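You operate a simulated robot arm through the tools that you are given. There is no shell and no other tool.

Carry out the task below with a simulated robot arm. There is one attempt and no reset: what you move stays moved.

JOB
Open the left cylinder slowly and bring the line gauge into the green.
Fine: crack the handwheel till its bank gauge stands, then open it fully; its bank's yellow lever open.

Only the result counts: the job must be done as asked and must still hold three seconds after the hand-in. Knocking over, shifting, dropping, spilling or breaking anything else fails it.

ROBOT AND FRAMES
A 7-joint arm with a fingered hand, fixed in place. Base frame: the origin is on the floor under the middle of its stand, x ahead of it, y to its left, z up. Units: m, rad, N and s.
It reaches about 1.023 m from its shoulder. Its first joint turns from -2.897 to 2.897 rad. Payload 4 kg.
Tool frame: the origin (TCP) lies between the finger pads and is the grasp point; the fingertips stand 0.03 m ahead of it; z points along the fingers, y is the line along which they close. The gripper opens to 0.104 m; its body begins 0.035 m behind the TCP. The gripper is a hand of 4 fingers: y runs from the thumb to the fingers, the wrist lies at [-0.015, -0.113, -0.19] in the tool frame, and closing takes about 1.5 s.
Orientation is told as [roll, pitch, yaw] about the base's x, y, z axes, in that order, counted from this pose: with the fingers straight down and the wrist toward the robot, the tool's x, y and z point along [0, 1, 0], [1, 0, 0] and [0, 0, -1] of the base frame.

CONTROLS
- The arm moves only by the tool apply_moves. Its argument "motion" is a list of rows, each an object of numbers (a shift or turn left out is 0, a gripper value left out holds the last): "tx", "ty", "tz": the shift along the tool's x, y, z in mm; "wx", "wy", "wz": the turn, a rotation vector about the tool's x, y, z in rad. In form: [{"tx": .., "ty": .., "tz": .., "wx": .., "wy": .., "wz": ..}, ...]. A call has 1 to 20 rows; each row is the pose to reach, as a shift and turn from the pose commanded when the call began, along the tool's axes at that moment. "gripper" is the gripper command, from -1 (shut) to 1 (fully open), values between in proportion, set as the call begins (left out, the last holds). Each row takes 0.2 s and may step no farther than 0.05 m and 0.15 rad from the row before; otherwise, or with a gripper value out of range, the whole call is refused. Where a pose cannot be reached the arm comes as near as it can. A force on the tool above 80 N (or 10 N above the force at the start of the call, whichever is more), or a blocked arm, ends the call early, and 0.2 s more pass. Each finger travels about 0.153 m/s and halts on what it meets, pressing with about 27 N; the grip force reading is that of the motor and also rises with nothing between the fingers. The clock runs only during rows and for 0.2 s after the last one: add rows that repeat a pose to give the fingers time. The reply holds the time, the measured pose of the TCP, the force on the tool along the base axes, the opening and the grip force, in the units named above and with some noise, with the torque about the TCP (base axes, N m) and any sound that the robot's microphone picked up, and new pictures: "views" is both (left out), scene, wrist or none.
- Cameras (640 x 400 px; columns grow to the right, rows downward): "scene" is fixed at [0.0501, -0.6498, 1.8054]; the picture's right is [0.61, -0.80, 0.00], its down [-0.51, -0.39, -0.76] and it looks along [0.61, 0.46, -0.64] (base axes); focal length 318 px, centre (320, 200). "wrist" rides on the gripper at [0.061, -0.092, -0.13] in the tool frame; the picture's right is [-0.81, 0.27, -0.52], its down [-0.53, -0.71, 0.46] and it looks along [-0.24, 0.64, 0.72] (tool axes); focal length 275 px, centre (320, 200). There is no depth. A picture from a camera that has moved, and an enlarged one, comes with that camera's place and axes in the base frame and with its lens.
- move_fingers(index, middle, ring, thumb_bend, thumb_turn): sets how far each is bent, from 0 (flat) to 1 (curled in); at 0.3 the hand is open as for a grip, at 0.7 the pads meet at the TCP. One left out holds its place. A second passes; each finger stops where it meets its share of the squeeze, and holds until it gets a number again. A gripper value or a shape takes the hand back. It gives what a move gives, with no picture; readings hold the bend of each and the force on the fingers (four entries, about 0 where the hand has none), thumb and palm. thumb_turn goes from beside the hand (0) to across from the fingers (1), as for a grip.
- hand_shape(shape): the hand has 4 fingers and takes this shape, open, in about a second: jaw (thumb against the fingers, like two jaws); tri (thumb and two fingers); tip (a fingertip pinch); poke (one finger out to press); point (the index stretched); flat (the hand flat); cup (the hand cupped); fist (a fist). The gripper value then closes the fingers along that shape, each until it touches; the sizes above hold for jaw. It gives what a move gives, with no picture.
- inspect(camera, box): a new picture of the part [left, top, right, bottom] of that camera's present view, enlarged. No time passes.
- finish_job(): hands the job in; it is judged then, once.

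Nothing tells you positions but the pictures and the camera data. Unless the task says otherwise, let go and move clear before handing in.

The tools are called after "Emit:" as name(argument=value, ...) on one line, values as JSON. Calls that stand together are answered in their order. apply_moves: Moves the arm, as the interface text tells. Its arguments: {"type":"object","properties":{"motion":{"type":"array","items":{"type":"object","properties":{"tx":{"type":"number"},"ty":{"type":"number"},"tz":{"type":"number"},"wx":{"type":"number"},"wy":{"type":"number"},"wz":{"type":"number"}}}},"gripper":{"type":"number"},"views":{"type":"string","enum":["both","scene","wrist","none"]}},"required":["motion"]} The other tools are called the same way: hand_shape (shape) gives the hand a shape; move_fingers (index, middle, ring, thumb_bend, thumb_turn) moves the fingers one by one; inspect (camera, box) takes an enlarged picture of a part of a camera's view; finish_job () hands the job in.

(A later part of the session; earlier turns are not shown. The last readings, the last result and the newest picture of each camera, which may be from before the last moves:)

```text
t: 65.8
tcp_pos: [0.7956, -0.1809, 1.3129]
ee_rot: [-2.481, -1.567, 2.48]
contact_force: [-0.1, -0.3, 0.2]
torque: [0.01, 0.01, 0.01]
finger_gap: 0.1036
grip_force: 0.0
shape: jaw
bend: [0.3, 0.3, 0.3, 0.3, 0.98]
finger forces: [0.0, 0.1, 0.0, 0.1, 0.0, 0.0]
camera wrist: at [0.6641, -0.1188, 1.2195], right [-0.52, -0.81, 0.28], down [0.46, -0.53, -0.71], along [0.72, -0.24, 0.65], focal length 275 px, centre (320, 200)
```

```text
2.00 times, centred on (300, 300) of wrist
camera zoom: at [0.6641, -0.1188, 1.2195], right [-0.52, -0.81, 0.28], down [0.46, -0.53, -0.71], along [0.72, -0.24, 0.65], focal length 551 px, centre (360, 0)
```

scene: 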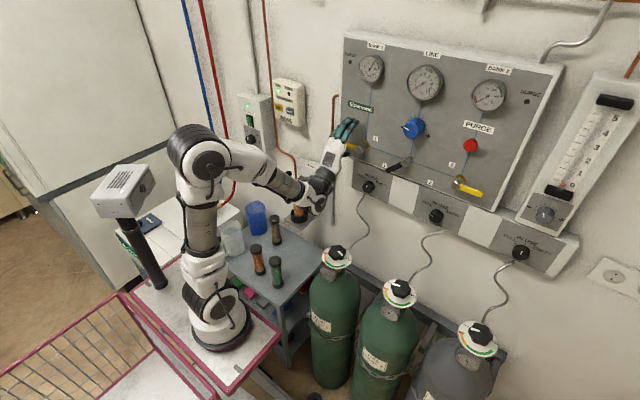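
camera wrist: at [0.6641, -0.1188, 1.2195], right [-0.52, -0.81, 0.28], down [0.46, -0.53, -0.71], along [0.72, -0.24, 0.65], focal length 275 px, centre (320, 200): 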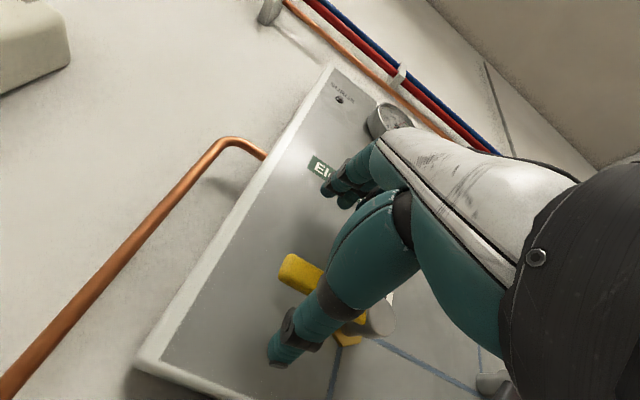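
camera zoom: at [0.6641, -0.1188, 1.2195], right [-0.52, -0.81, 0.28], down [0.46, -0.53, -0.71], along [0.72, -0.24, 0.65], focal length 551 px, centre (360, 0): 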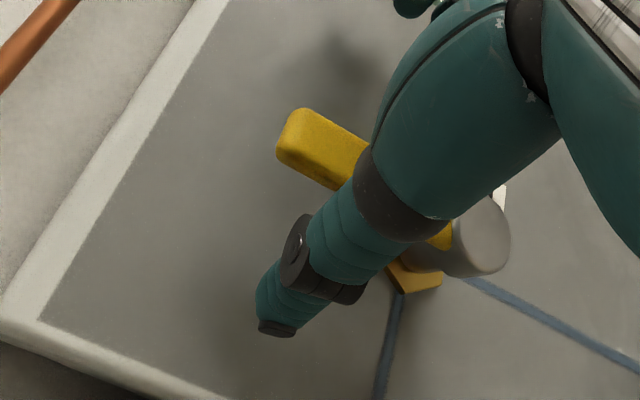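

The thumb is under the handle with no contact. I'll push up gently and read the force to see whether the lever moves this way.

Emit:
apply_moves(motion=[{"ty": 6}, {"ty": 12}, {"ty": 17}, {"ty": 20}, {"ty": 22}, {"ty": 24}], views="none")

Emit:
inspect(camera="scene", box=[320, 100, 420, 200])

Emit:
inspect(camera="wrist", box=[200, 200, 400, 400])

```text
t: 67.2
tcp_pos: [0.7955, -0.1818, 1.3367]
ee_rot: [-2.39, -1.569, 2.388]
contact_force: [-0.8, 0.3, -1.0]
torque: [0.06, 0.04, 0.0]
finger_gap: 0.1038
grip_force: 0.0
shape: jaw
bend: [0.3, 0.3, 0.3, 0.29, 0.97]
finger forces: [0.0, 0.1, 0.0, 0.0, 1.0, 0.0]
```

```text
4.00 times, centred on (370, 150) of scene
camera zoom: at [0.0501, -0.6498, 1.8054], right [0.61, -0.8, 0.0], down [-0.51, -0.39, -0.76], along [0.61, 0.46, -0.64], focal length 1271 px, centre (120, 400)
```

zoom: 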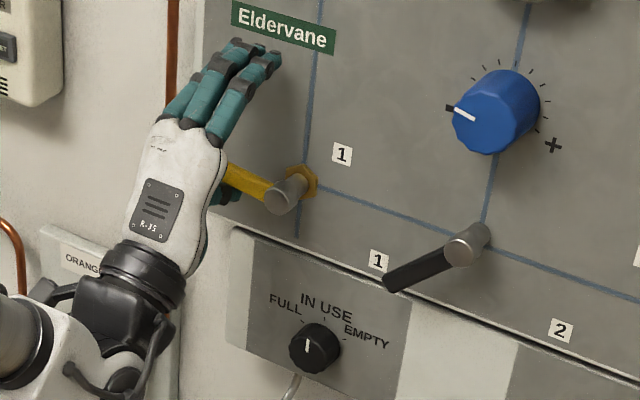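

```text
2.00 times, centred on (300, 300) of wrist
camera zoom: at [0.6638, -0.1195, 1.2429], right [-0.52, -0.81, 0.28], down [0.46, -0.53, -0.71], along [0.72, -0.24, 0.65], focal length 551 px, centre (360, 0)
```

zoom: 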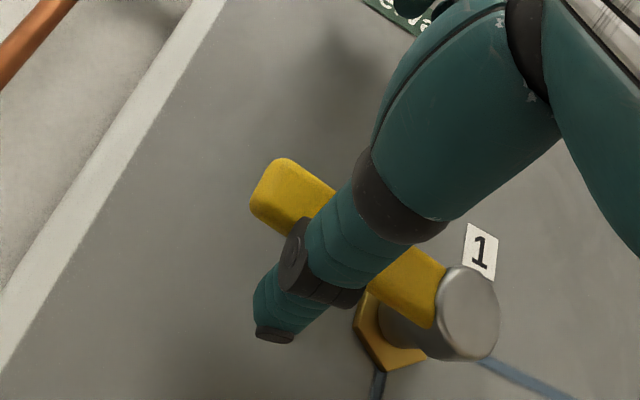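

There is first contact at 1 N on the thumb. I'll continue upward a little.

Emit:
apply_moves(motion=[{"ty": 2}, {"ty": 4}, {"ty": 6}, {"ty": 8}, {"ty": 10}], views="none")

Emit:
inspect(camera="scene", box=[320, 100, 420, 200])

Emit:
inspect(camera="wrist", box=[200, 200, 400, 400])

```text
t: 68.4
tcp_pos: [0.7949, -0.1814, 1.3463]
ee_rot: [-2.452, -1.57, 2.45]
contact_force: [0.5, -0.1, -1.3]
torque: [-0.01, -0.01, -0.01]
finger_gap: 0.1039
grip_force: 0.0
shape: jaw
bend: [0.3, 0.3, 0.3, 0.29, 0.97]
finger forces: [0.0, 0.0, 0.0, 0.1, 0.9, 0.1]
```

```text
4.00 times, centred on (370, 150) of scene
camera zoom: at [0.0501, -0.6498, 1.8054], right [0.61, -0.8, 0.0], down [-0.51, -0.39, -0.76], along [0.61, 0.46, -0.64], focal length 1271 px, centre (120, 400)
```

zoom: 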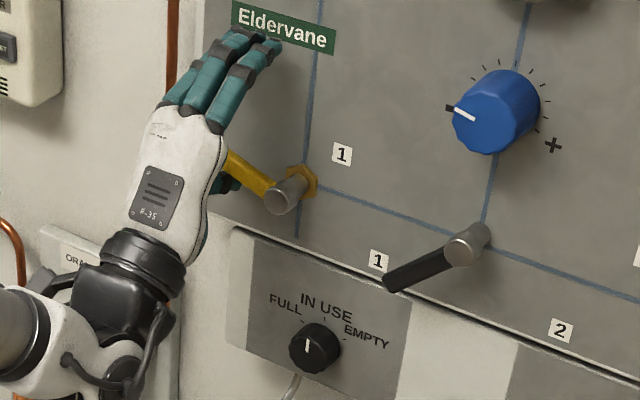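

```text
2.00 times, centred on (300, 300) of wrist
camera zoom: at [0.6636, -0.1194, 1.2531], right [-0.52, -0.81, 0.28], down [0.46, -0.53, -0.71], along [0.72, -0.24, 0.65], focal length 551 px, centre (360, 0)
```

zoom: 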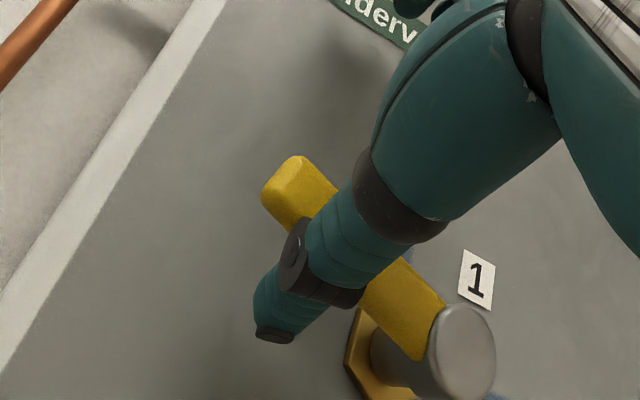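

The lever moves upward freely at about 1 N, so that is its turning direction. I'll curl the three fingers in so they stay clear of the bank gauge above, then continue pushing round the arc with the thumb.

Emit:
move_fingers(index=0.6, middle=0.6, ring=0.6)

Emit:
inspect(camera="scene", box=[320, 100, 420, 200])

Emit:
inspect(camera="wrist", box=[200, 100, 440, 400])

```text
t: 69.4
tcp_pos: [0.7952, -0.1819, 1.3464]
ee_rot: [-2.473, -1.569, 2.47]
contact_force: [-0.3, -0.2, -1.0]
torque: [0.02, 0.01, 0.02]
finger_gap: 0.0658
grip_force: 0.5
shape: fingers
bend: [0.6, 0.6, 0.6, 0.29, 0.97]
finger forces: [0.0, 0.0, 0.1, 0.0, 0.3, 0.1]
```

```text
4.00 times, centred on (370, 150) of scene
camera zoom: at [0.0501, -0.6498, 1.8054], right [0.61, -0.8, 0.0], down [-0.51, -0.39, -0.76], along [0.61, 0.46, -0.64], focal length 1271 px, centre (120, 400)
```

zoom: 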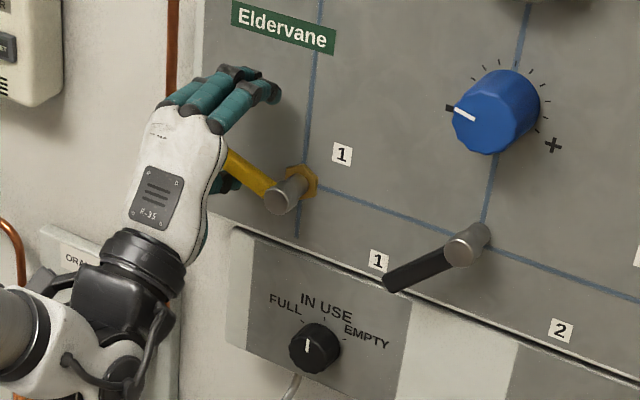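

```text
1.33 times, centred on (320, 250) of wrist
camera zoom: at [0.6637, -0.1193, 1.253], right [-0.52, -0.81, 0.28], down [0.46, -0.53, -0.71], along [0.72, -0.24, 0.65], focal length 367 px, centre (320, 133)
```

zoom: 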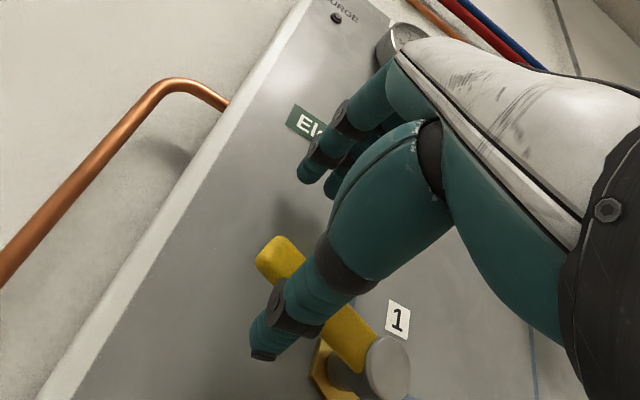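

The fingers are clear. I'll follow the arc upward and then to the right with the thumb.

Emit:
apply_moves(motion=[{"tx": 0, "ty": 5}, {"tx": 0, "ty": 10}, {"tx": 0, "ty": 14}, {"tx": -1, "ty": 18}, {"tx": -2, "ty": 22}, {"tx": -3, "ty": 26}, {"tx": -5, "ty": 30}, {"tx": -7, "ty": 34}, {"tx": -9, "ty": 37}, {"tx": -12, "ty": 40}, {"tx": -15, "ty": 43}, {"tx": -18, "ty": 45}], views="none")

Emit:
inspect(camera="scene", box=[320, 100, 420, 200])

Emit:
inspect(camera="wrist", box=[200, 100, 440, 400])

```text
t: 72.0
tcp_pos: [0.7964, -0.2002, 1.3892]
ee_rot: [-2.619, -1.569, 2.615]
contact_force: [0.3, 0.1, -1.4]
torque: [0.02, 0.02, 0.02]
finger_gap: 0.0662
grip_force: 0.0
shape: fingers
bend: [0.6, 0.6, 0.6, 0.29, 0.97]
finger forces: [0.0, 0.0, 0.0, 0.1, 0.8, 0.1]
```

```text
4.00 times, centred on (370, 150) of scene
camera zoom: at [0.0501, -0.6498, 1.8054], right [0.61, -0.8, 0.0], down [-0.51, -0.39, -0.76], along [0.61, 0.46, -0.64], focal length 1271 px, centre (120, 400)
```

zoom: 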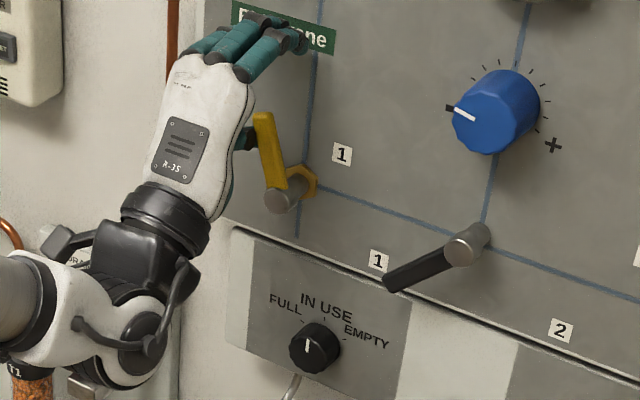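

```text
1.33 times, centred on (320, 250) of wrist
camera zoom: at [0.6642, -0.138, 1.2975], right [-0.52, -0.81, 0.28], down [0.46, -0.53, -0.71], along [0.72, -0.24, 0.65], focal length 367 px, centre (320, 133)
```

zoom: 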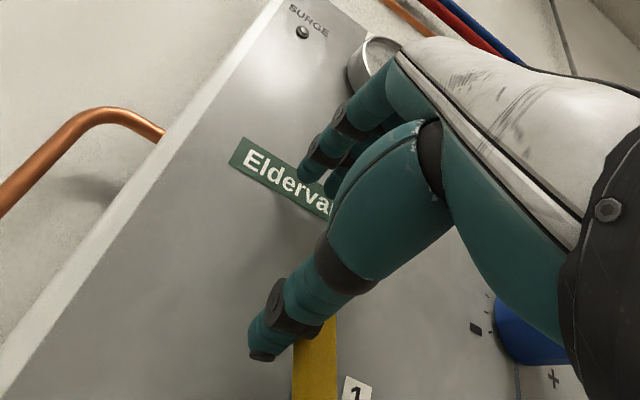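

The lever is about 70° up. I'll push on to the right until it reaches vertical or its stop.

Emit:
apply_moves(motion=[{"tx": -3, "ty": 2}, {"tx": -6, "ty": 4}, {"tx": -9, "ty": 5}, {"tx": -12, "ty": 6}, {"tx": -14, "ty": 6}, {"tx": -16, "ty": 6}], views="none")

Emit:
inspect(camera="scene", box=[320, 100, 420, 200])

Emit:
inspect(camera="wrist", box=[200, 100, 440, 400])

```text
t: 73.4
tcp_pos: [0.796, -0.2159, 1.3963]
ee_rot: [-2.519, -1.565, 2.518]
contact_force: [-0.6, 1.5, 0.2]
torque: [0.06, 0.0, 0.01]
finger_gap: 0.0654
grip_force: 0.8
shape: fingers
bend: [0.6, 0.6, 0.6, 0.29, 0.97]
finger forces: [0.0, 0.0, 0.0, 0.1, 0.8, 0.0]
```

```text
4.00 times, centred on (370, 150) of scene
camera zoom: at [0.0501, -0.6498, 1.8054], right [0.61, -0.8, 0.0], down [-0.51, -0.39, -0.76], along [0.61, 0.46, -0.64], focal length 1271 px, centre (120, 400)
```

zoom: 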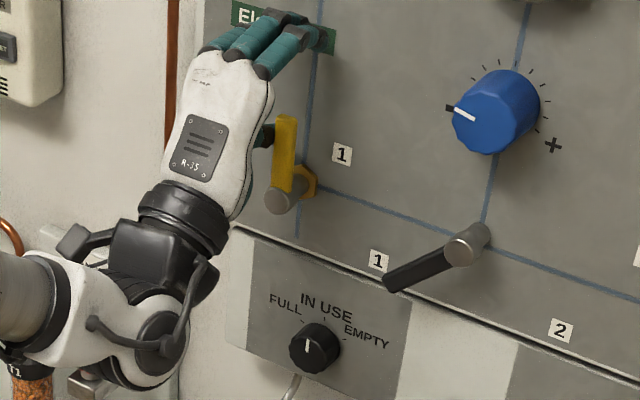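

```text
1.33 times, centred on (320, 250) of wrist
camera zoom: at [0.6643, -0.1532, 1.304], right [-0.52, -0.81, 0.28], down [0.46, -0.53, -0.71], along [0.72, -0.24, 0.65], focal length 367 px, centre (320, 133)
```

zoom: 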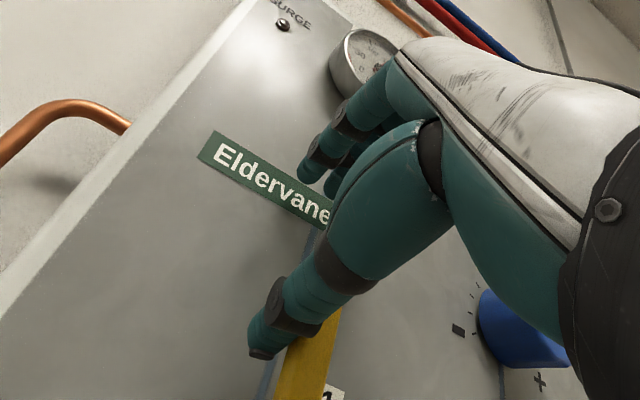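

The lever is nearly vertical and still moves at about 1 N. I'll nudge it a few more millimetres to find the stop.

Emit:
apply_moves(motion=[{"tx": -2}, {"tx": -4}, {"tx": -6}], views="none")

Emit:
inspect(camera="scene", box=[320, 100, 420, 200])

Emit:
inspect(camera="scene", box=[335, 30, 455, 110])

```text
t: 74.2
tcp_pos: [0.7948, -0.2207, 1.3966]
ee_rot: [-2.344, -1.568, 2.343]
contact_force: [-0.9, 3.4, 0.0]
torque: [0.25, 0.01, 0.02]
finger_gap: 0.0648
grip_force: 2.3
shape: fingers
bend: [0.6, 0.6, 0.6, 0.3, 0.95]
finger forces: [0.0, 0.0, 0.0, 0.0, 4.3, 0.0]
```

```text
4.00 times, centred on (370, 150) of scene
camera zoom: at [0.0501, -0.6498, 1.8054], right [0.61, -0.8, 0.0], down [-0.51, -0.39, -0.76], along [0.61, 0.46, -0.64], focal length 1271 px, centre (120, 400)
```

zoom: 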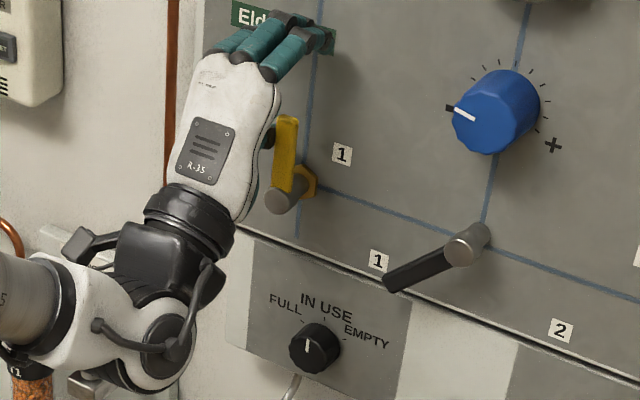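

```text
5.00 times, centred on (395, 70) of scene
camera zoom: at [0.0501, -0.6498, 1.8054], right [0.61, -0.8, 0.0], down [-0.51, -0.39, -0.76], along [0.61, 0.46, -0.64], focal length 1589 px, centre (-55, 850)
```

zoom: 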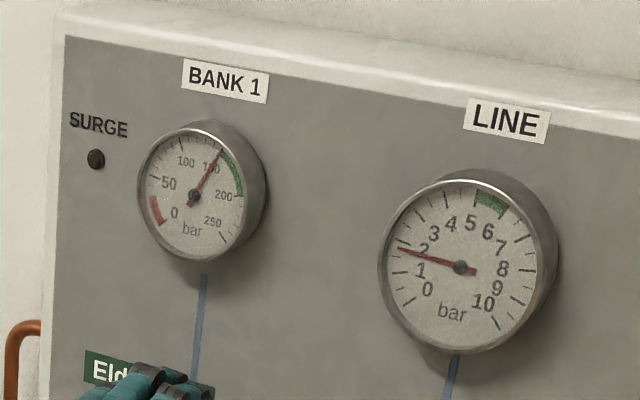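

LINE now reads about 2 bar and the thumb force rose to 4 N, so the lever is open and at its stop. I'll back the thumb off to the left and withdraw from the panel.

Emit:
apply_moves(motion=[{"tx": 8}, {"tx": 16}, {"tx": 16, "tz": -25}, {"tx": 16, "tz": -60}, {"tx": 16, "tz": -100}, {"tx": 16, "tz": -130}, {"tx": 16, "tz": -130}])

Emit:
inspect(camera="scene", box=[320, 100, 420, 200])

Emit:
inspect(camera="scene", box=[335, 30, 455, 110])

Emit:
inspect(camera="wrist", box=[200, 150, 520, 400])

```text
t: 75.8
tcp_pos: [0.6661, -0.2057, 1.3955]
ee_rot: [-2.466, -1.57, 2.466]
contact_force: [0.2, 0.3, 0.0]
torque: [0.0, 0.05, 0.0]
finger_gap: 0.0652
grip_force: 0.0
shape: fingers
bend: [0.6, 0.6, 0.6, 0.3, 0.97]
finger forces: [0.0, 0.1, 0.0, 0.0, 0.0, 0.0]
camera wrist: at [0.5345, -0.1435, 1.3028], right [-0.52, -0.81, 0.28], down [0.46, -0.53, -0.71], along [0.72, -0.24, 0.65], focal length 275 px, centre (320, 200)
```

scene: 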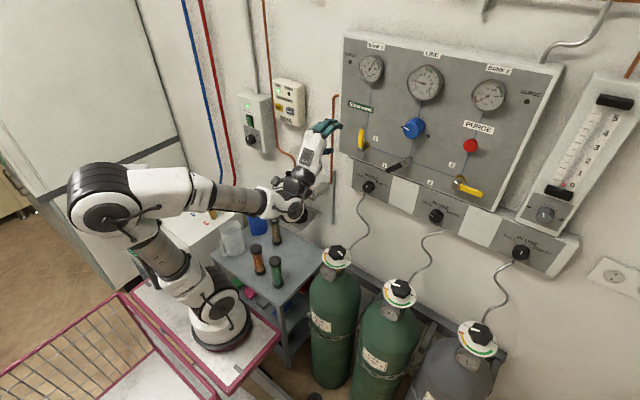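
wrist: 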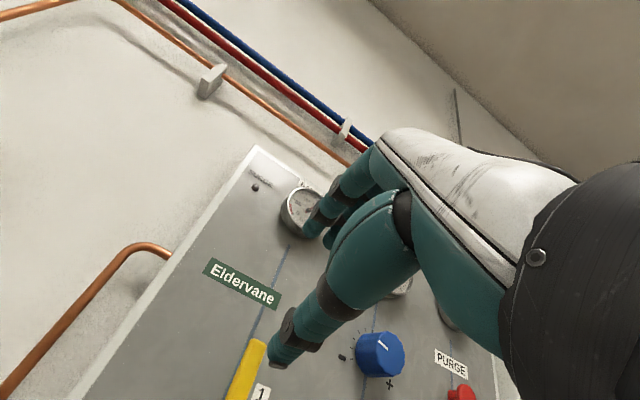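

```text
4.00 times, centred on (370, 150) of scene
camera zoom: at [0.0501, -0.6498, 1.8054], right [0.61, -0.8, 0.0], down [-0.51, -0.39, -0.76], along [0.61, 0.46, -0.64], focal length 1271 px, centre (120, 400)
```

zoom: 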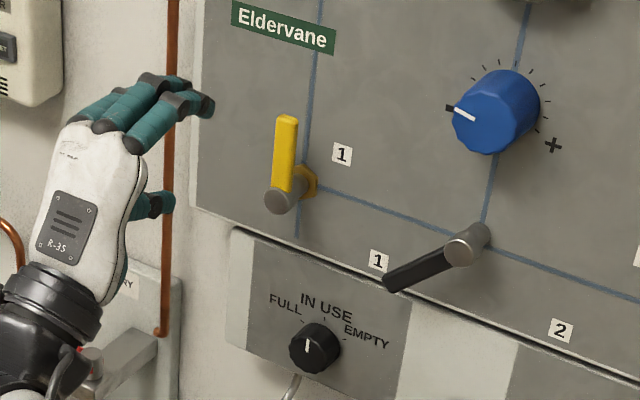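

```text
5.00 times, centred on (395, 70) of scene
camera zoom: at [0.0501, -0.6498, 1.8054], right [0.61, -0.8, 0.0], down [-0.51, -0.39, -0.76], along [0.61, 0.46, -0.64], focal length 1589 px, centre (-55, 850)
```

zoom: 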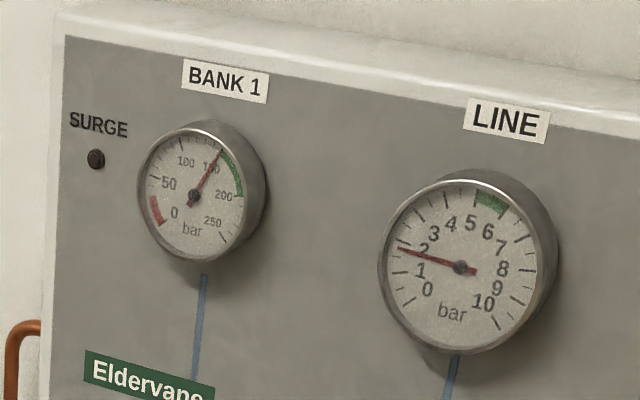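

```text
1.60 times, centred on (360, 275) of wrist
camera zoom: at [0.5345, -0.1435, 1.3028], right [-0.52, -0.81, 0.28], down [0.46, -0.53, -0.71], along [0.72, -0.24, 0.65], focal length 440 px, centre (256, 80)
```

zoom: 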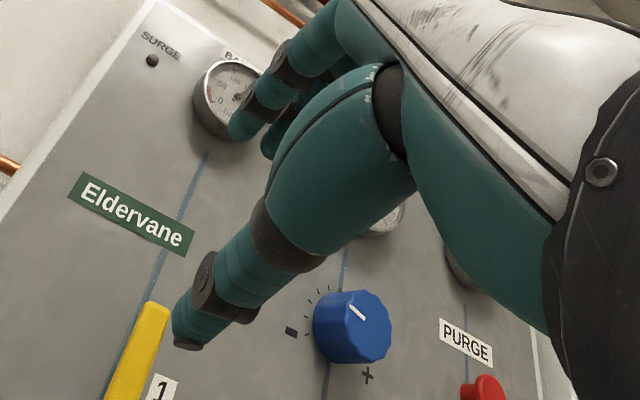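

The yellow lever is upright and LINE stands at about 2 bar, so gas is reaching the regulator. Next is the blue regulator knob, with its front near (0.807, -0.381, 1.405), pointer at "-", and a clockwise turn for more. I'll position in front of it with a narrower opening to avoid the LINE gauge above, pre-rolled counter-clockwise.

Emit:
apply_moves(motion=[{"tx": -25, "ty": 1, "tz": 5, "wz": -0.1}, {"tx": -50, "ty": 3, "tz": 10, "wz": -0.2}, {"tx": -75, "ty": 4, "tz": 15, "wz": -0.3}, {"tx": -100, "ty": 6, "tz": 20, "wz": -0.4}, {"tx": -125, "ty": 7, "tz": 25, "wz": -0.5}, {"tx": -150, "ty": 8, "tz": 30, "wz": -0.6}, {"tx": -176, "ty": 10, "tz": 35, "wz": -0.7}, {"tx": -176, "ty": 10, "tz": 35, "wz": -0.7}], gripper=0.44)

Emit:
inspect(camera="wrist", box=[100, 120, 420, 400])

Emit:
inspect(camera="scene", box=[340, 60, 480, 180])

```text
t: 77.6
tcp_pos: [0.7, -0.3826, 1.406]
ee_rot: [-1.574, -0.867, 1.571]
contact_force: [-0.5, 0.3, -0.1]
torque: [-0.01, 0.01, -0.03]
finger_gap: 0.0751
grip_force: 0.0
shape: jaw
bend: [0.27, 0.37, 0.34, 0.57, 0.99]
finger forces: [0.1, 0.0, 0.0, 0.0, 0.1, 0.0]
camera wrist: at [0.569, -0.3932, 1.296], right [-0.52, -0.44, 0.73], down [0.45, -0.87, -0.2], along [0.72, 0.23, 0.65], focal length 275 px, centre (320, 200)
```

scene: 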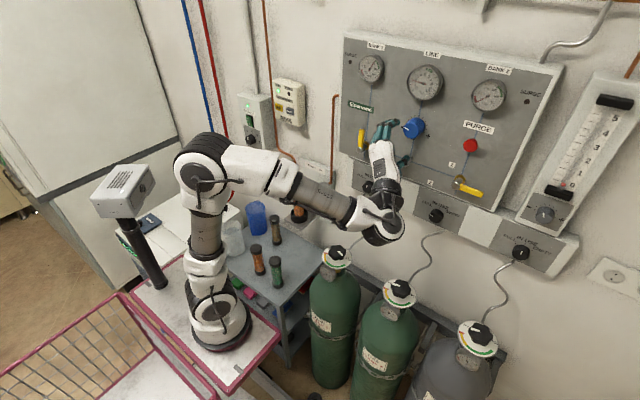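
wrist: 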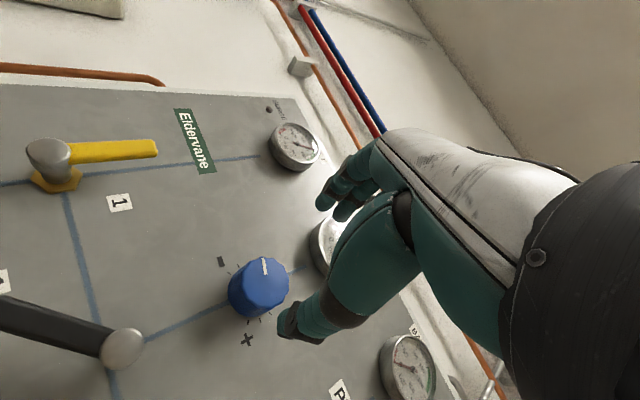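

```text
1.43 times, centred on (260, 260) of wrist
camera zoom: at [0.569, -0.3932, 1.296], right [-0.52, -0.44, 0.73], down [0.45, -0.87, -0.2], along [0.72, 0.23, 0.65], focal length 393 px, centre (406, 114)
```

zoom: 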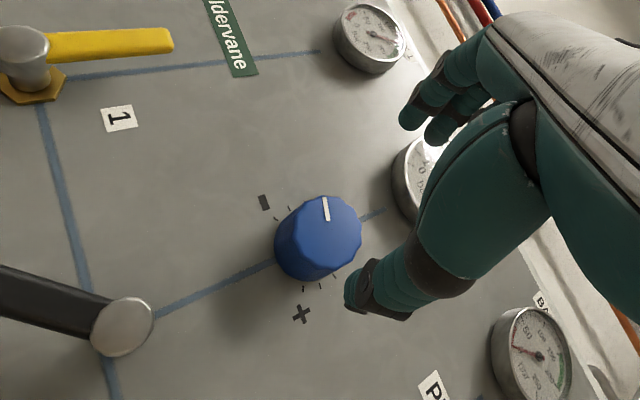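

```text
3.33 times, centred on (410, 120) of scene
camera zoom: at [0.0501, -0.6498, 1.8054], right [0.61, -0.8, 0.0], down [-0.51, -0.39, -0.76], along [0.61, 0.46, -0.64], focal length 1059 px, centre (20, 467)
```

zoom: 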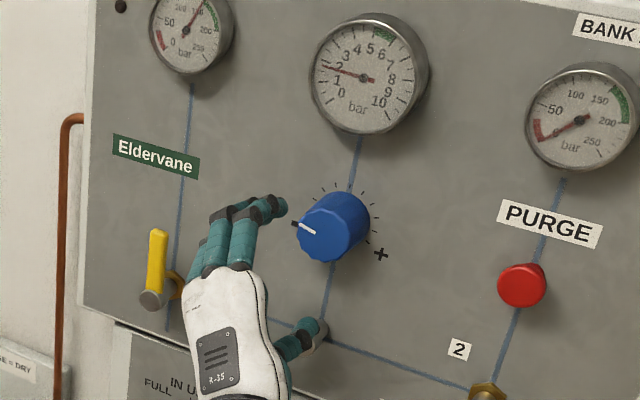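

The alignment on the knob axis is within about 2 mm. I'll move forward so the pads surround it.

Emit:
apply_moves(motion=[{"tz": 25}, {"tz": 50}, {"tz": 72}, {"tz": 88}, {"tz": 98}, {"tz": 103}, {"tz": 103}])

Emit:
inspect(camera="wrist", box=[160, 120, 440, 400])

Emit:
inspect(camera="scene", box=[340, 60, 480, 180])

```text
t: 79.2
tcp_pos: [0.8024, -0.3808, 1.4063]
ee_rot: [-1.574, -0.87, 1.57]
contact_force: [-0.1, 0.4, -0.1]
torque: [0.02, 0.02, 0.02]
finger_gap: 0.0748
grip_force: 0.2
shape: jaw
bend: [0.27, 0.37, 0.34, 0.57, 0.99]
finger forces: [0.0, 0.0, 0.0, 0.0, 0.0, 0.0]
camera wrist: at [0.672, -0.3926, 1.2962], right [-0.52, -0.44, 0.73], down [0.45, -0.87, -0.2], along [0.72, 0.23, 0.65], focal length 275 px, centre (320, 200)
```

scene: 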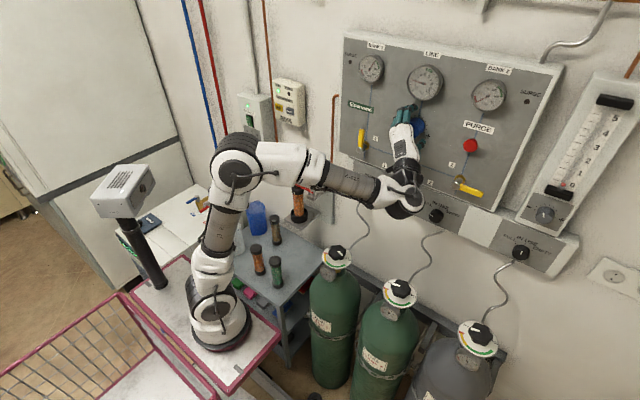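
wrist: 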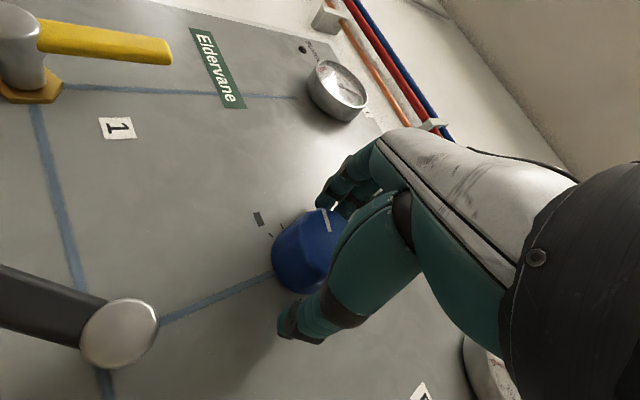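

```text
1.43 times, centred on (300, 260) of wrist
camera zoom: at [0.672, -0.3926, 1.2962], right [-0.52, -0.44, 0.73], down [0.45, -0.87, -0.2], along [0.72, 0.23, 0.65], focal length 393 px, centre (349, 114)
```

zoom: 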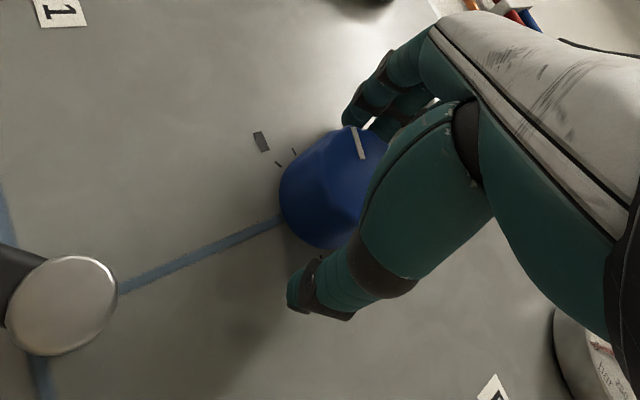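

```text
3.33 times, centred on (410, 120) of scene
camera zoom: at [0.0501, -0.6498, 1.8054], right [0.61, -0.8, 0.0], down [-0.51, -0.39, -0.76], along [0.61, 0.46, -0.64], focal length 1059 px, centre (20, 467)
```

zoom: 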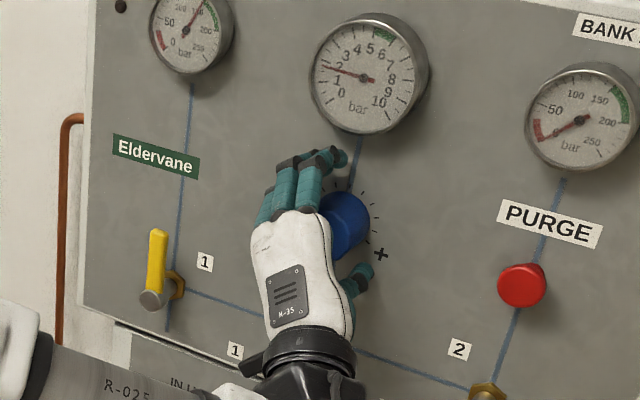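

The knob sits between the thumb and fingers without contact. I'll close on it.

Emit:
apply_moves(motion=[{"tx": 0}, {"tx": 0}, {"tx": 0}, {"tx": 0}, {"tx": 0}, {"tx": 0}, {"tx": 0}], gripper=-1, views="none")

Emit:
inspect(camera="wrist", box=[160, 120, 440, 400])

Emit:
inspect(camera="scene", box=[340, 40, 480, 160])

```text
t: 80.8
tcp_pos: [0.8029, -0.3805, 1.4062]
ee_rot: [-1.572, -0.869, 1.57]
contact_force: [1.3, -3.7, -1.9]
torque: [0.0, 0.05, -0.05]
finger_gap: 0.0387
grip_force: 27.1
shape: jaw
bend: [0.74, 0.52, 0.55, 0.73, 1.0]
finger forces: [13.8, 7.6, 0.0, 0.0, 24.8, 0.0]
```

```text
1.43 times, centred on (300, 260) of wrist
camera zoom: at [0.672, -0.3929, 1.2961], right [-0.52, -0.44, 0.73], down [0.45, -0.87, -0.2], along [0.72, 0.23, 0.65], focal length 393 px, centre (349, 114)
```

zoom: 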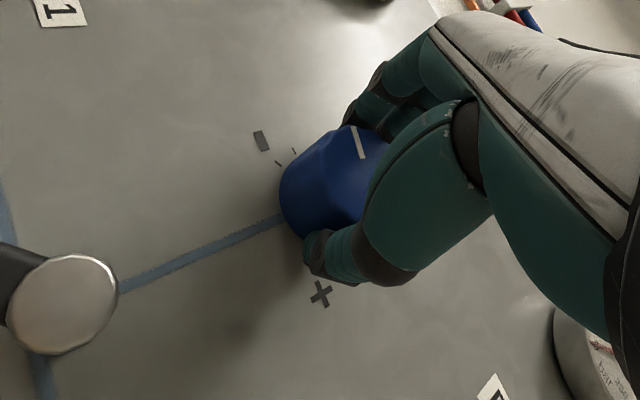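

```text
3.33 times, centred on (410, 100) of scene
camera zoom: at [0.0501, -0.6498, 1.8054], right [0.61, -0.8, 0.0], down [-0.51, -0.39, -0.76], along [0.61, 0.46, -0.64], focal length 1059 px, centre (20, 533)
```

zoom: 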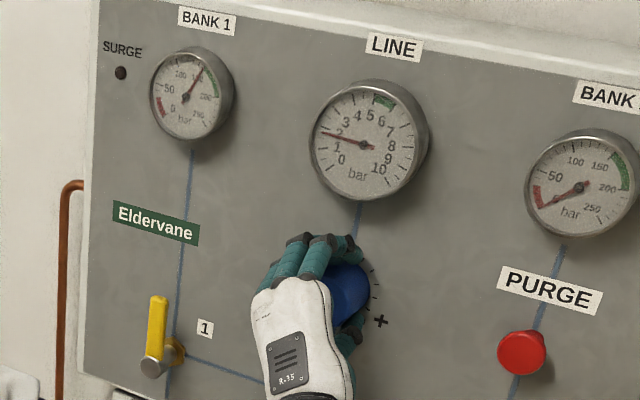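

The regulator knob is gripped. I'll turn it clockwise (+wz) slowly by 0.4 rad and check the LINE gauge.

Emit:
apply_moves(motion=[{"wz": 0.06}, {"wz": 0.12}, {"wz": 0.18}, {"wz": 0.24}, {"wz": 0.3}, {"wz": 0.36}, {"wz": 0.42}, {"wz": 0.42}], views="none")

Emit:
inspect(camera="wrist", box=[160, 120, 440, 400])

Emit:
inspect(camera="scene", box=[340, 40, 480, 160])

```text
t: 82.6
tcp_pos: [0.8032, -0.3822, 1.4072]
ee_rot: [-1.574, -1.288, 1.572]
contact_force: [3.5, -4.1, -5.2]
torque: [-0.02, 0.1, -0.07]
finger_gap: 0.0387
grip_force: 27.3
shape: jaw
bend: [0.74, 0.52, 0.55, 0.72, 1.0]
finger forces: [13.3, 7.9, 0.0, 0.1, 27.5, 0.0]
```

```text
1.43 times, centred on (300, 260) of wrist
camera zoom: at [0.6719, -0.3469, 1.3001], right [-0.52, -0.7, 0.49], down [0.45, -0.71, -0.54], along [0.72, -0.06, 0.69], focal length 393 px, centre (349, 114)
```

zoom: 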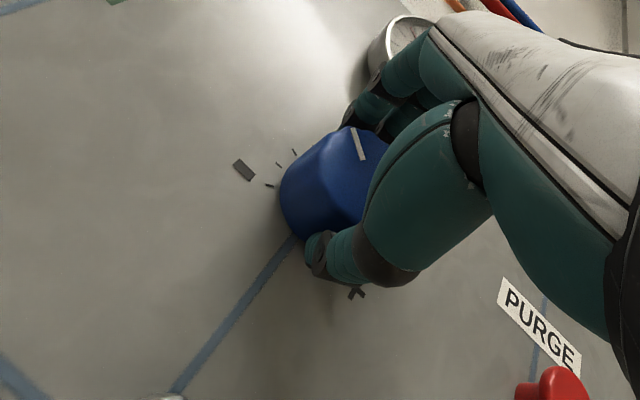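

```text
3.33 times, centred on (410, 100) of scene
camera zoom: at [0.0501, -0.6498, 1.8054], right [0.61, -0.8, 0.0], down [-0.51, -0.39, -0.76], along [0.61, 0.46, -0.64], focal length 1059 px, centre (20, 533)
```

zoom: 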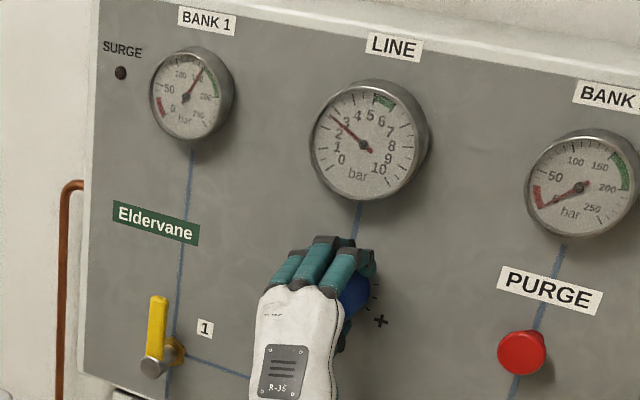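

LINE rose to about 3 bar and the knob follows well. I'll keep turning.

Emit:
apply_moves(motion=[{"wz": 0.06}, {"wz": 0.12}, {"wz": 0.18}, {"wz": 0.24}, {"wz": 0.3}, {"wz": 0.36}, {"wz": 0.42}, {"wz": 0.42}], views="none")

Emit:
inspect(camera="wrist", box=[160, 120, 440, 400])

Emit:
inspect(camera="scene", box=[340, 40, 480, 160])

```text
t: 84.4
tcp_pos: [0.8031, -0.3819, 1.4063]
ee_rot: [1.582, -1.432, -1.584]
contact_force: [-0.4, -0.6, -9.7]
torque: [0.0, 0.22, 0.01]
finger_gap: 0.0384
grip_force: 26.9
shape: jaw
bend: [0.74, 0.53, 0.55, 0.72, 1.0]
finger forces: [12.7, 7.3, 0.0, 0.0, 29.6, 0.0]
```

```text
1.43 times, centred on (300, 260) of wrist
camera zoom: at [0.6722, -0.3071, 1.3233], right [-0.52, -0.84, 0.16], down [0.46, -0.43, -0.78], along [0.72, -0.33, 0.61], focal length 393 px, centre (349, 114)
```

zoom: 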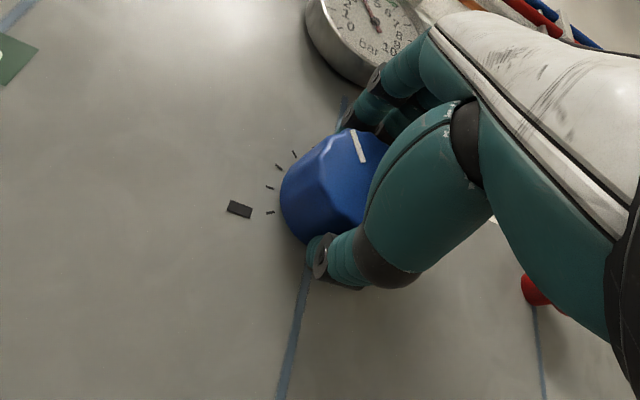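

```text
3.33 times, centred on (410, 100) of scene
camera zoom: at [0.0501, -0.6498, 1.8054], right [0.61, -0.8, 0.0], down [-0.51, -0.39, -0.76], along [0.61, 0.46, -0.64], focal length 1059 px, centre (20, 533)
```

zoom: 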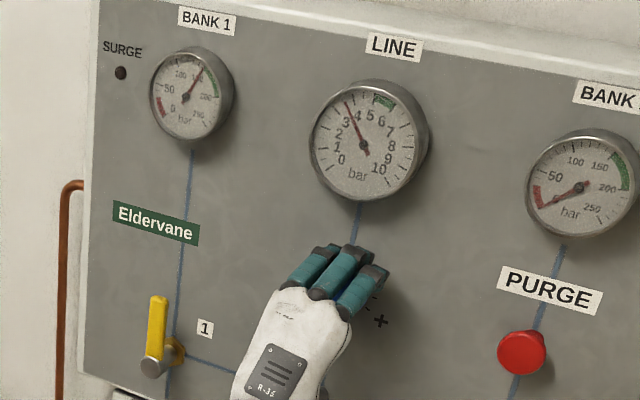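

LINE is at about 3.9 bar. I'll continue.

Emit:
apply_moves(motion=[{"wz": 0.06}, {"wz": 0.12}, {"wz": 0.18}, {"wz": 0.24}, {"wz": 0.3}, {"wz": 0.36}, {"wz": 0.42}, {"wz": 0.42}], views="none")

Emit:
inspect(camera="wrist", box=[160, 120, 440, 400])

Emit:
inspect(camera="scene", box=[380, 50, 470, 120])

```text
t: 86.2
tcp_pos: [0.8036, -0.3806, 1.4066]
ee_rot: [1.575, -1.011, -1.574]
contact_force: [2.0, 0.5, -7.4]
torque: [-0.01, 0.13, 0.02]
finger_gap: 0.0384
grip_force: 26.4
shape: jaw
bend: [0.74, 0.53, 0.55, 0.72, 1.0]
finger forces: [13.2, 8.7, 0.0, 0.0, 28.2, 0.0]
```

```text
1.43 times, centred on (300, 260) of wrist
camera zoom: at [0.672, -0.28, 1.3602], right [-0.52, -0.83, -0.2], down [0.46, -0.07, -0.89], along [0.72, -0.55, 0.42], focal length 393 px, centre (349, 114)
```

zoom: 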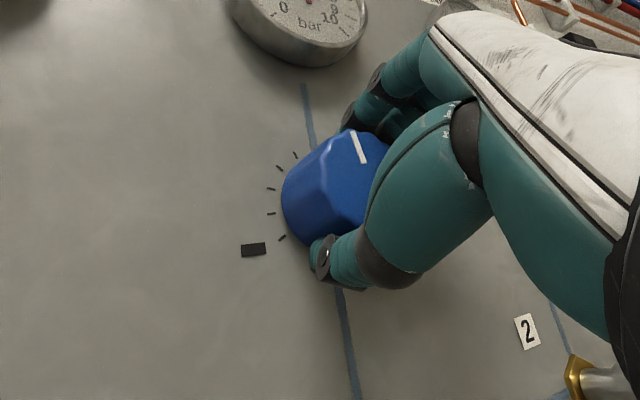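

```text
5.71 times, centred on (425, 85) of scene
camera zoom: at [0.0501, -0.6498, 1.8054], right [0.61, -0.8, 0.0], down [-0.51, -0.39, -0.76], along [0.61, 0.46, -0.64], focal length 1816 px, centre (-280, 857)
```

zoom: 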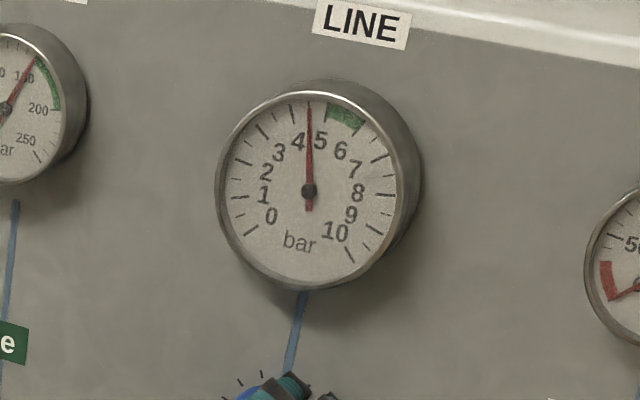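

LINE is at about 4.6 bar and the green band is about 5–6. I'll turn about 0.36 rad more and let it settle.

Emit:
apply_moves(motion=[{"wz": 0.06}, {"wz": 0.12}, {"wz": 0.18}, {"wz": 0.24}, {"wz": 0.3}, {"wz": 0.36}, {"wz": 0.36}, {"wz": 0.36}, {"wz": 0.36}, {"wz": 0.36}], views="none")

Emit:
inspect(camera="scene", box=[380, 50, 470, 120])

Emit:
inspect(camera="wrist", box=[160, 120, 440, 400])

```text
t: 88.4
tcp_pos: [0.803, -0.3813, 1.4067]
ee_rot: [1.572, -0.653, -1.573]
contact_force: [2.2, 2.6, -9.4]
torque: [-0.02, 0.22, 0.02]
finger_gap: 0.0385
grip_force: 27.0
shape: jaw
bend: [0.74, 0.53, 0.55, 0.72, 1.0]
finger forces: [12.4, 9.0, 0.0, 0.0, 28.7, 0.0]
```

```text
5.71 times, centred on (425, 85) of scene
camera zoom: at [0.0501, -0.6498, 1.8054], right [0.61, -0.8, 0.0], down [-0.51, -0.39, -0.76], along [0.61, 0.46, -0.64], focal length 1816 px, centre (-280, 857)
```

zoom: 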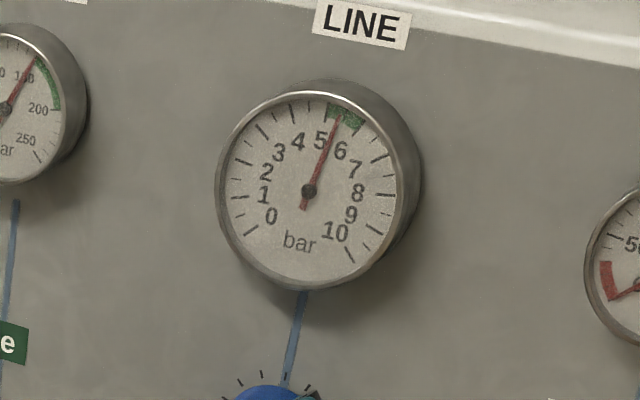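

```text
1.43 times, centred on (300, 260) of wrist
camera zoom: at [0.672, -0.2704, 1.3986], right [-0.52, -0.71, -0.48], down [0.46, 0.24, -0.86], along [0.72, -0.66, 0.2], focal length 393 px, centre (349, 114)
```

zoom: 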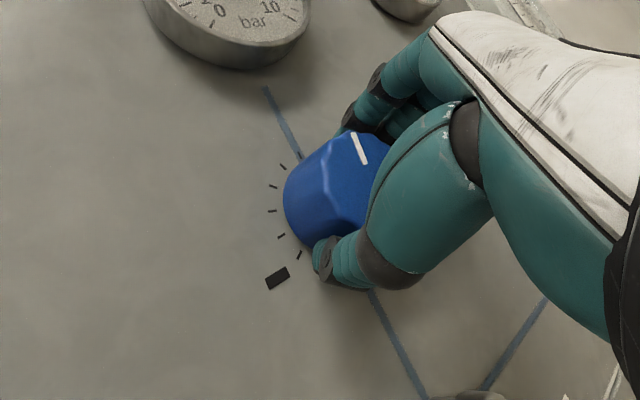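

LINE is mid-green at about 5.4 bar. I'll release with a limited opening, to stay clear of the gauge, and check that it holds.

Emit:
apply_moves(motion=[{"tx": 0}, {"tx": 0}, {"tx": 0}, {"tx": 0}, {"tx": 0}, {"tx": 0}], gripper=0.5, views="none")

Emit:
inspect(camera="scene", box=[380, 50, 470, 120])

Emit:
inspect(camera="wrist", box=[160, 120, 440, 400])

```text
t: 89.8
tcp_pos: [0.803, -0.3819, 1.4077]
ee_rot: [1.571, -0.652, -1.574]
contact_force: [-0.7, -0.3, 1.1]
torque: [-0.02, 0.0, -0.01]
finger_gap: 0.0777
grip_force: 0.0
shape: jaw
bend: [0.27, 0.36, 0.33, 0.54, 0.99]
finger forces: [0.0, 0.0, 0.0, 0.0, 0.0, 0.0]
```

```text
5.71 times, centred on (425, 85) of scene
camera zoom: at [0.0501, -0.6498, 1.8054], right [0.61, -0.8, 0.0], down [-0.51, -0.39, -0.76], along [0.61, 0.46, -0.64], focal length 1816 px, centre (-280, 857)
```

zoom: 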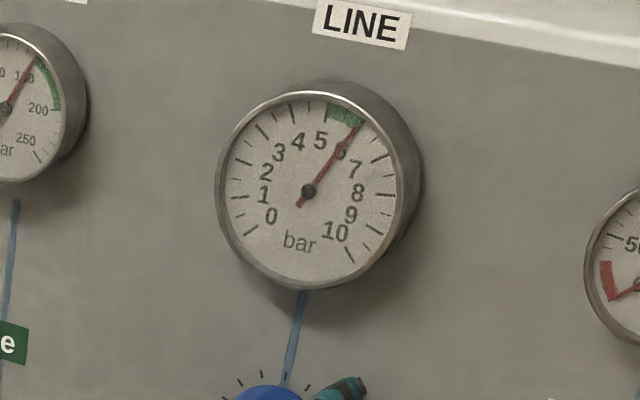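

```text
1.43 times, centred on (300, 260) of wrist
camera zoom: at [0.6715, -0.2704, 1.399], right [-0.52, -0.71, -0.48], down [0.46, 0.24, -0.86], along [0.72, -0.66, 0.2], focal length 393 px, centre (349, 114)
```

zoom: 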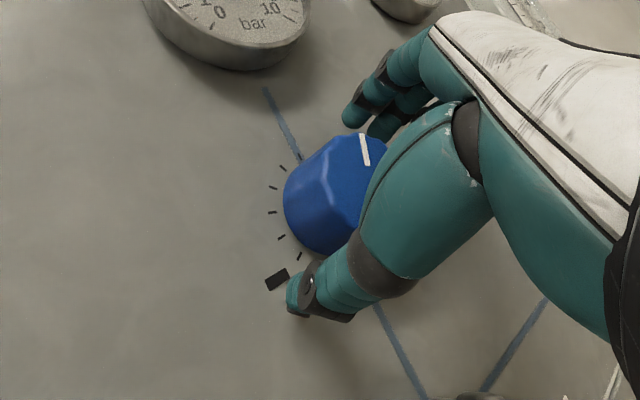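

Letting go dragged the knob slightly further and LINE now sits at the upper edge, about 6. I'll regrip and back it off slightly, allowing for the springback on release.

Emit:
apply_moves(motion=[{"tx": 0}, {"tx": 0}, {"tx": 0}, {"tx": 0}, {"tx": 0}, {"tx": 0}, {"tx": 0}], gripper=-1, views="none")

Emit:
inspect(camera="scene", box=[380, 50, 470, 120])

Emit:
inspect(camera="wrist", box=[160, 120, 440, 400])

```text
t: 91.4
tcp_pos: [0.8036, -0.3816, 1.4065]
ee_rot: [1.571, -0.654, -1.574]
contact_force: [-0.1, 4.2, -3.7]
torque: [0.0, 0.07, 0.09]
finger_gap: 0.0391
grip_force: 26.8
shape: jaw
bend: [0.74, 0.52, 0.56, 0.72, 1.0]
finger forces: [13.4, 7.1, 0.0, 0.0, 25.5, 0.0]
```

```text
5.71 times, centred on (425, 85) of scene
camera zoom: at [0.0501, -0.6498, 1.8054], right [0.61, -0.8, 0.0], down [-0.51, -0.39, -0.76], along [0.61, 0.46, -0.64], focal length 1816 px, centre (-280, 857)
```

zoom: 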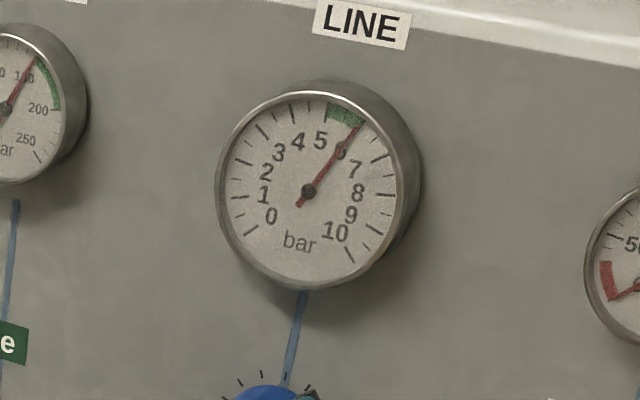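

```text
1.43 times, centred on (300, 260) of wrist
camera zoom: at [0.6717, -0.2701, 1.3989], right [-0.52, -0.71, -0.48], down [0.46, 0.24, -0.86], along [0.72, -0.66, 0.2], focal length 393 px, centre (349, 114)
```

zoom: 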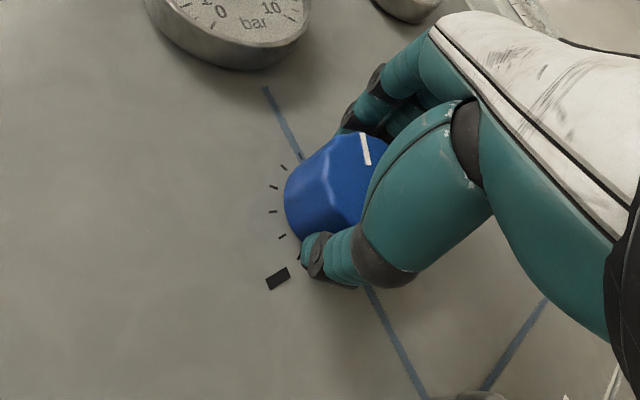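

Gripping again didn't move it (about 5.95 bar). I'll turn back about 0.14 rad.

Emit:
apply_moves(motion=[{"wz": -0.04}, {"wz": -0.08}, {"wz": -0.12}, {"wz": -0.14}, {"wz": -0.14}, {"wz": -0.14}, {"wz": -0.14}], views="none")

Emit:
inspect(camera="scene", box=[380, 50, 470, 120])

```text
t: 93.0
tcp_pos: [0.8028, -0.3812, 1.4065]
ee_rot: [1.575, -0.793, -1.575]
contact_force: [1.0, 4.3, -0.9]
torque: [0.01, 0.0, 0.1]
finger_gap: 0.0392
grip_force: 26.6
shape: jaw
bend: [0.74, 0.52, 0.56, 0.72, 1.0]
finger forces: [14.4, 6.9, 0.0, 0.0, 24.9, 0.0]
```

```text
5.71 times, centred on (425, 85) of scene
camera zoom: at [0.0501, -0.6498, 1.8054], right [0.61, -0.8, 0.0], down [-0.51, -0.39, -0.76], along [0.61, 0.46, -0.64], focal length 1816 px, centre (-280, 857)
```

zoom: 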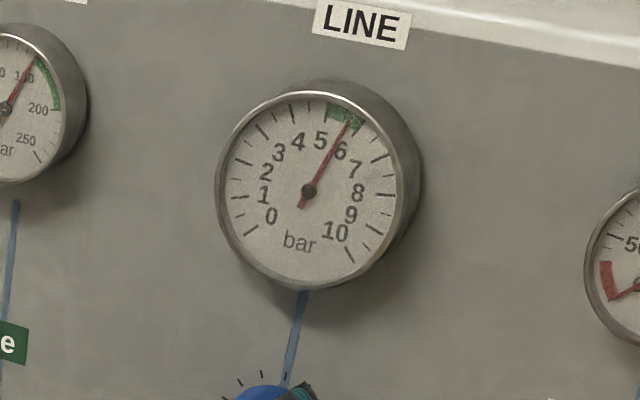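

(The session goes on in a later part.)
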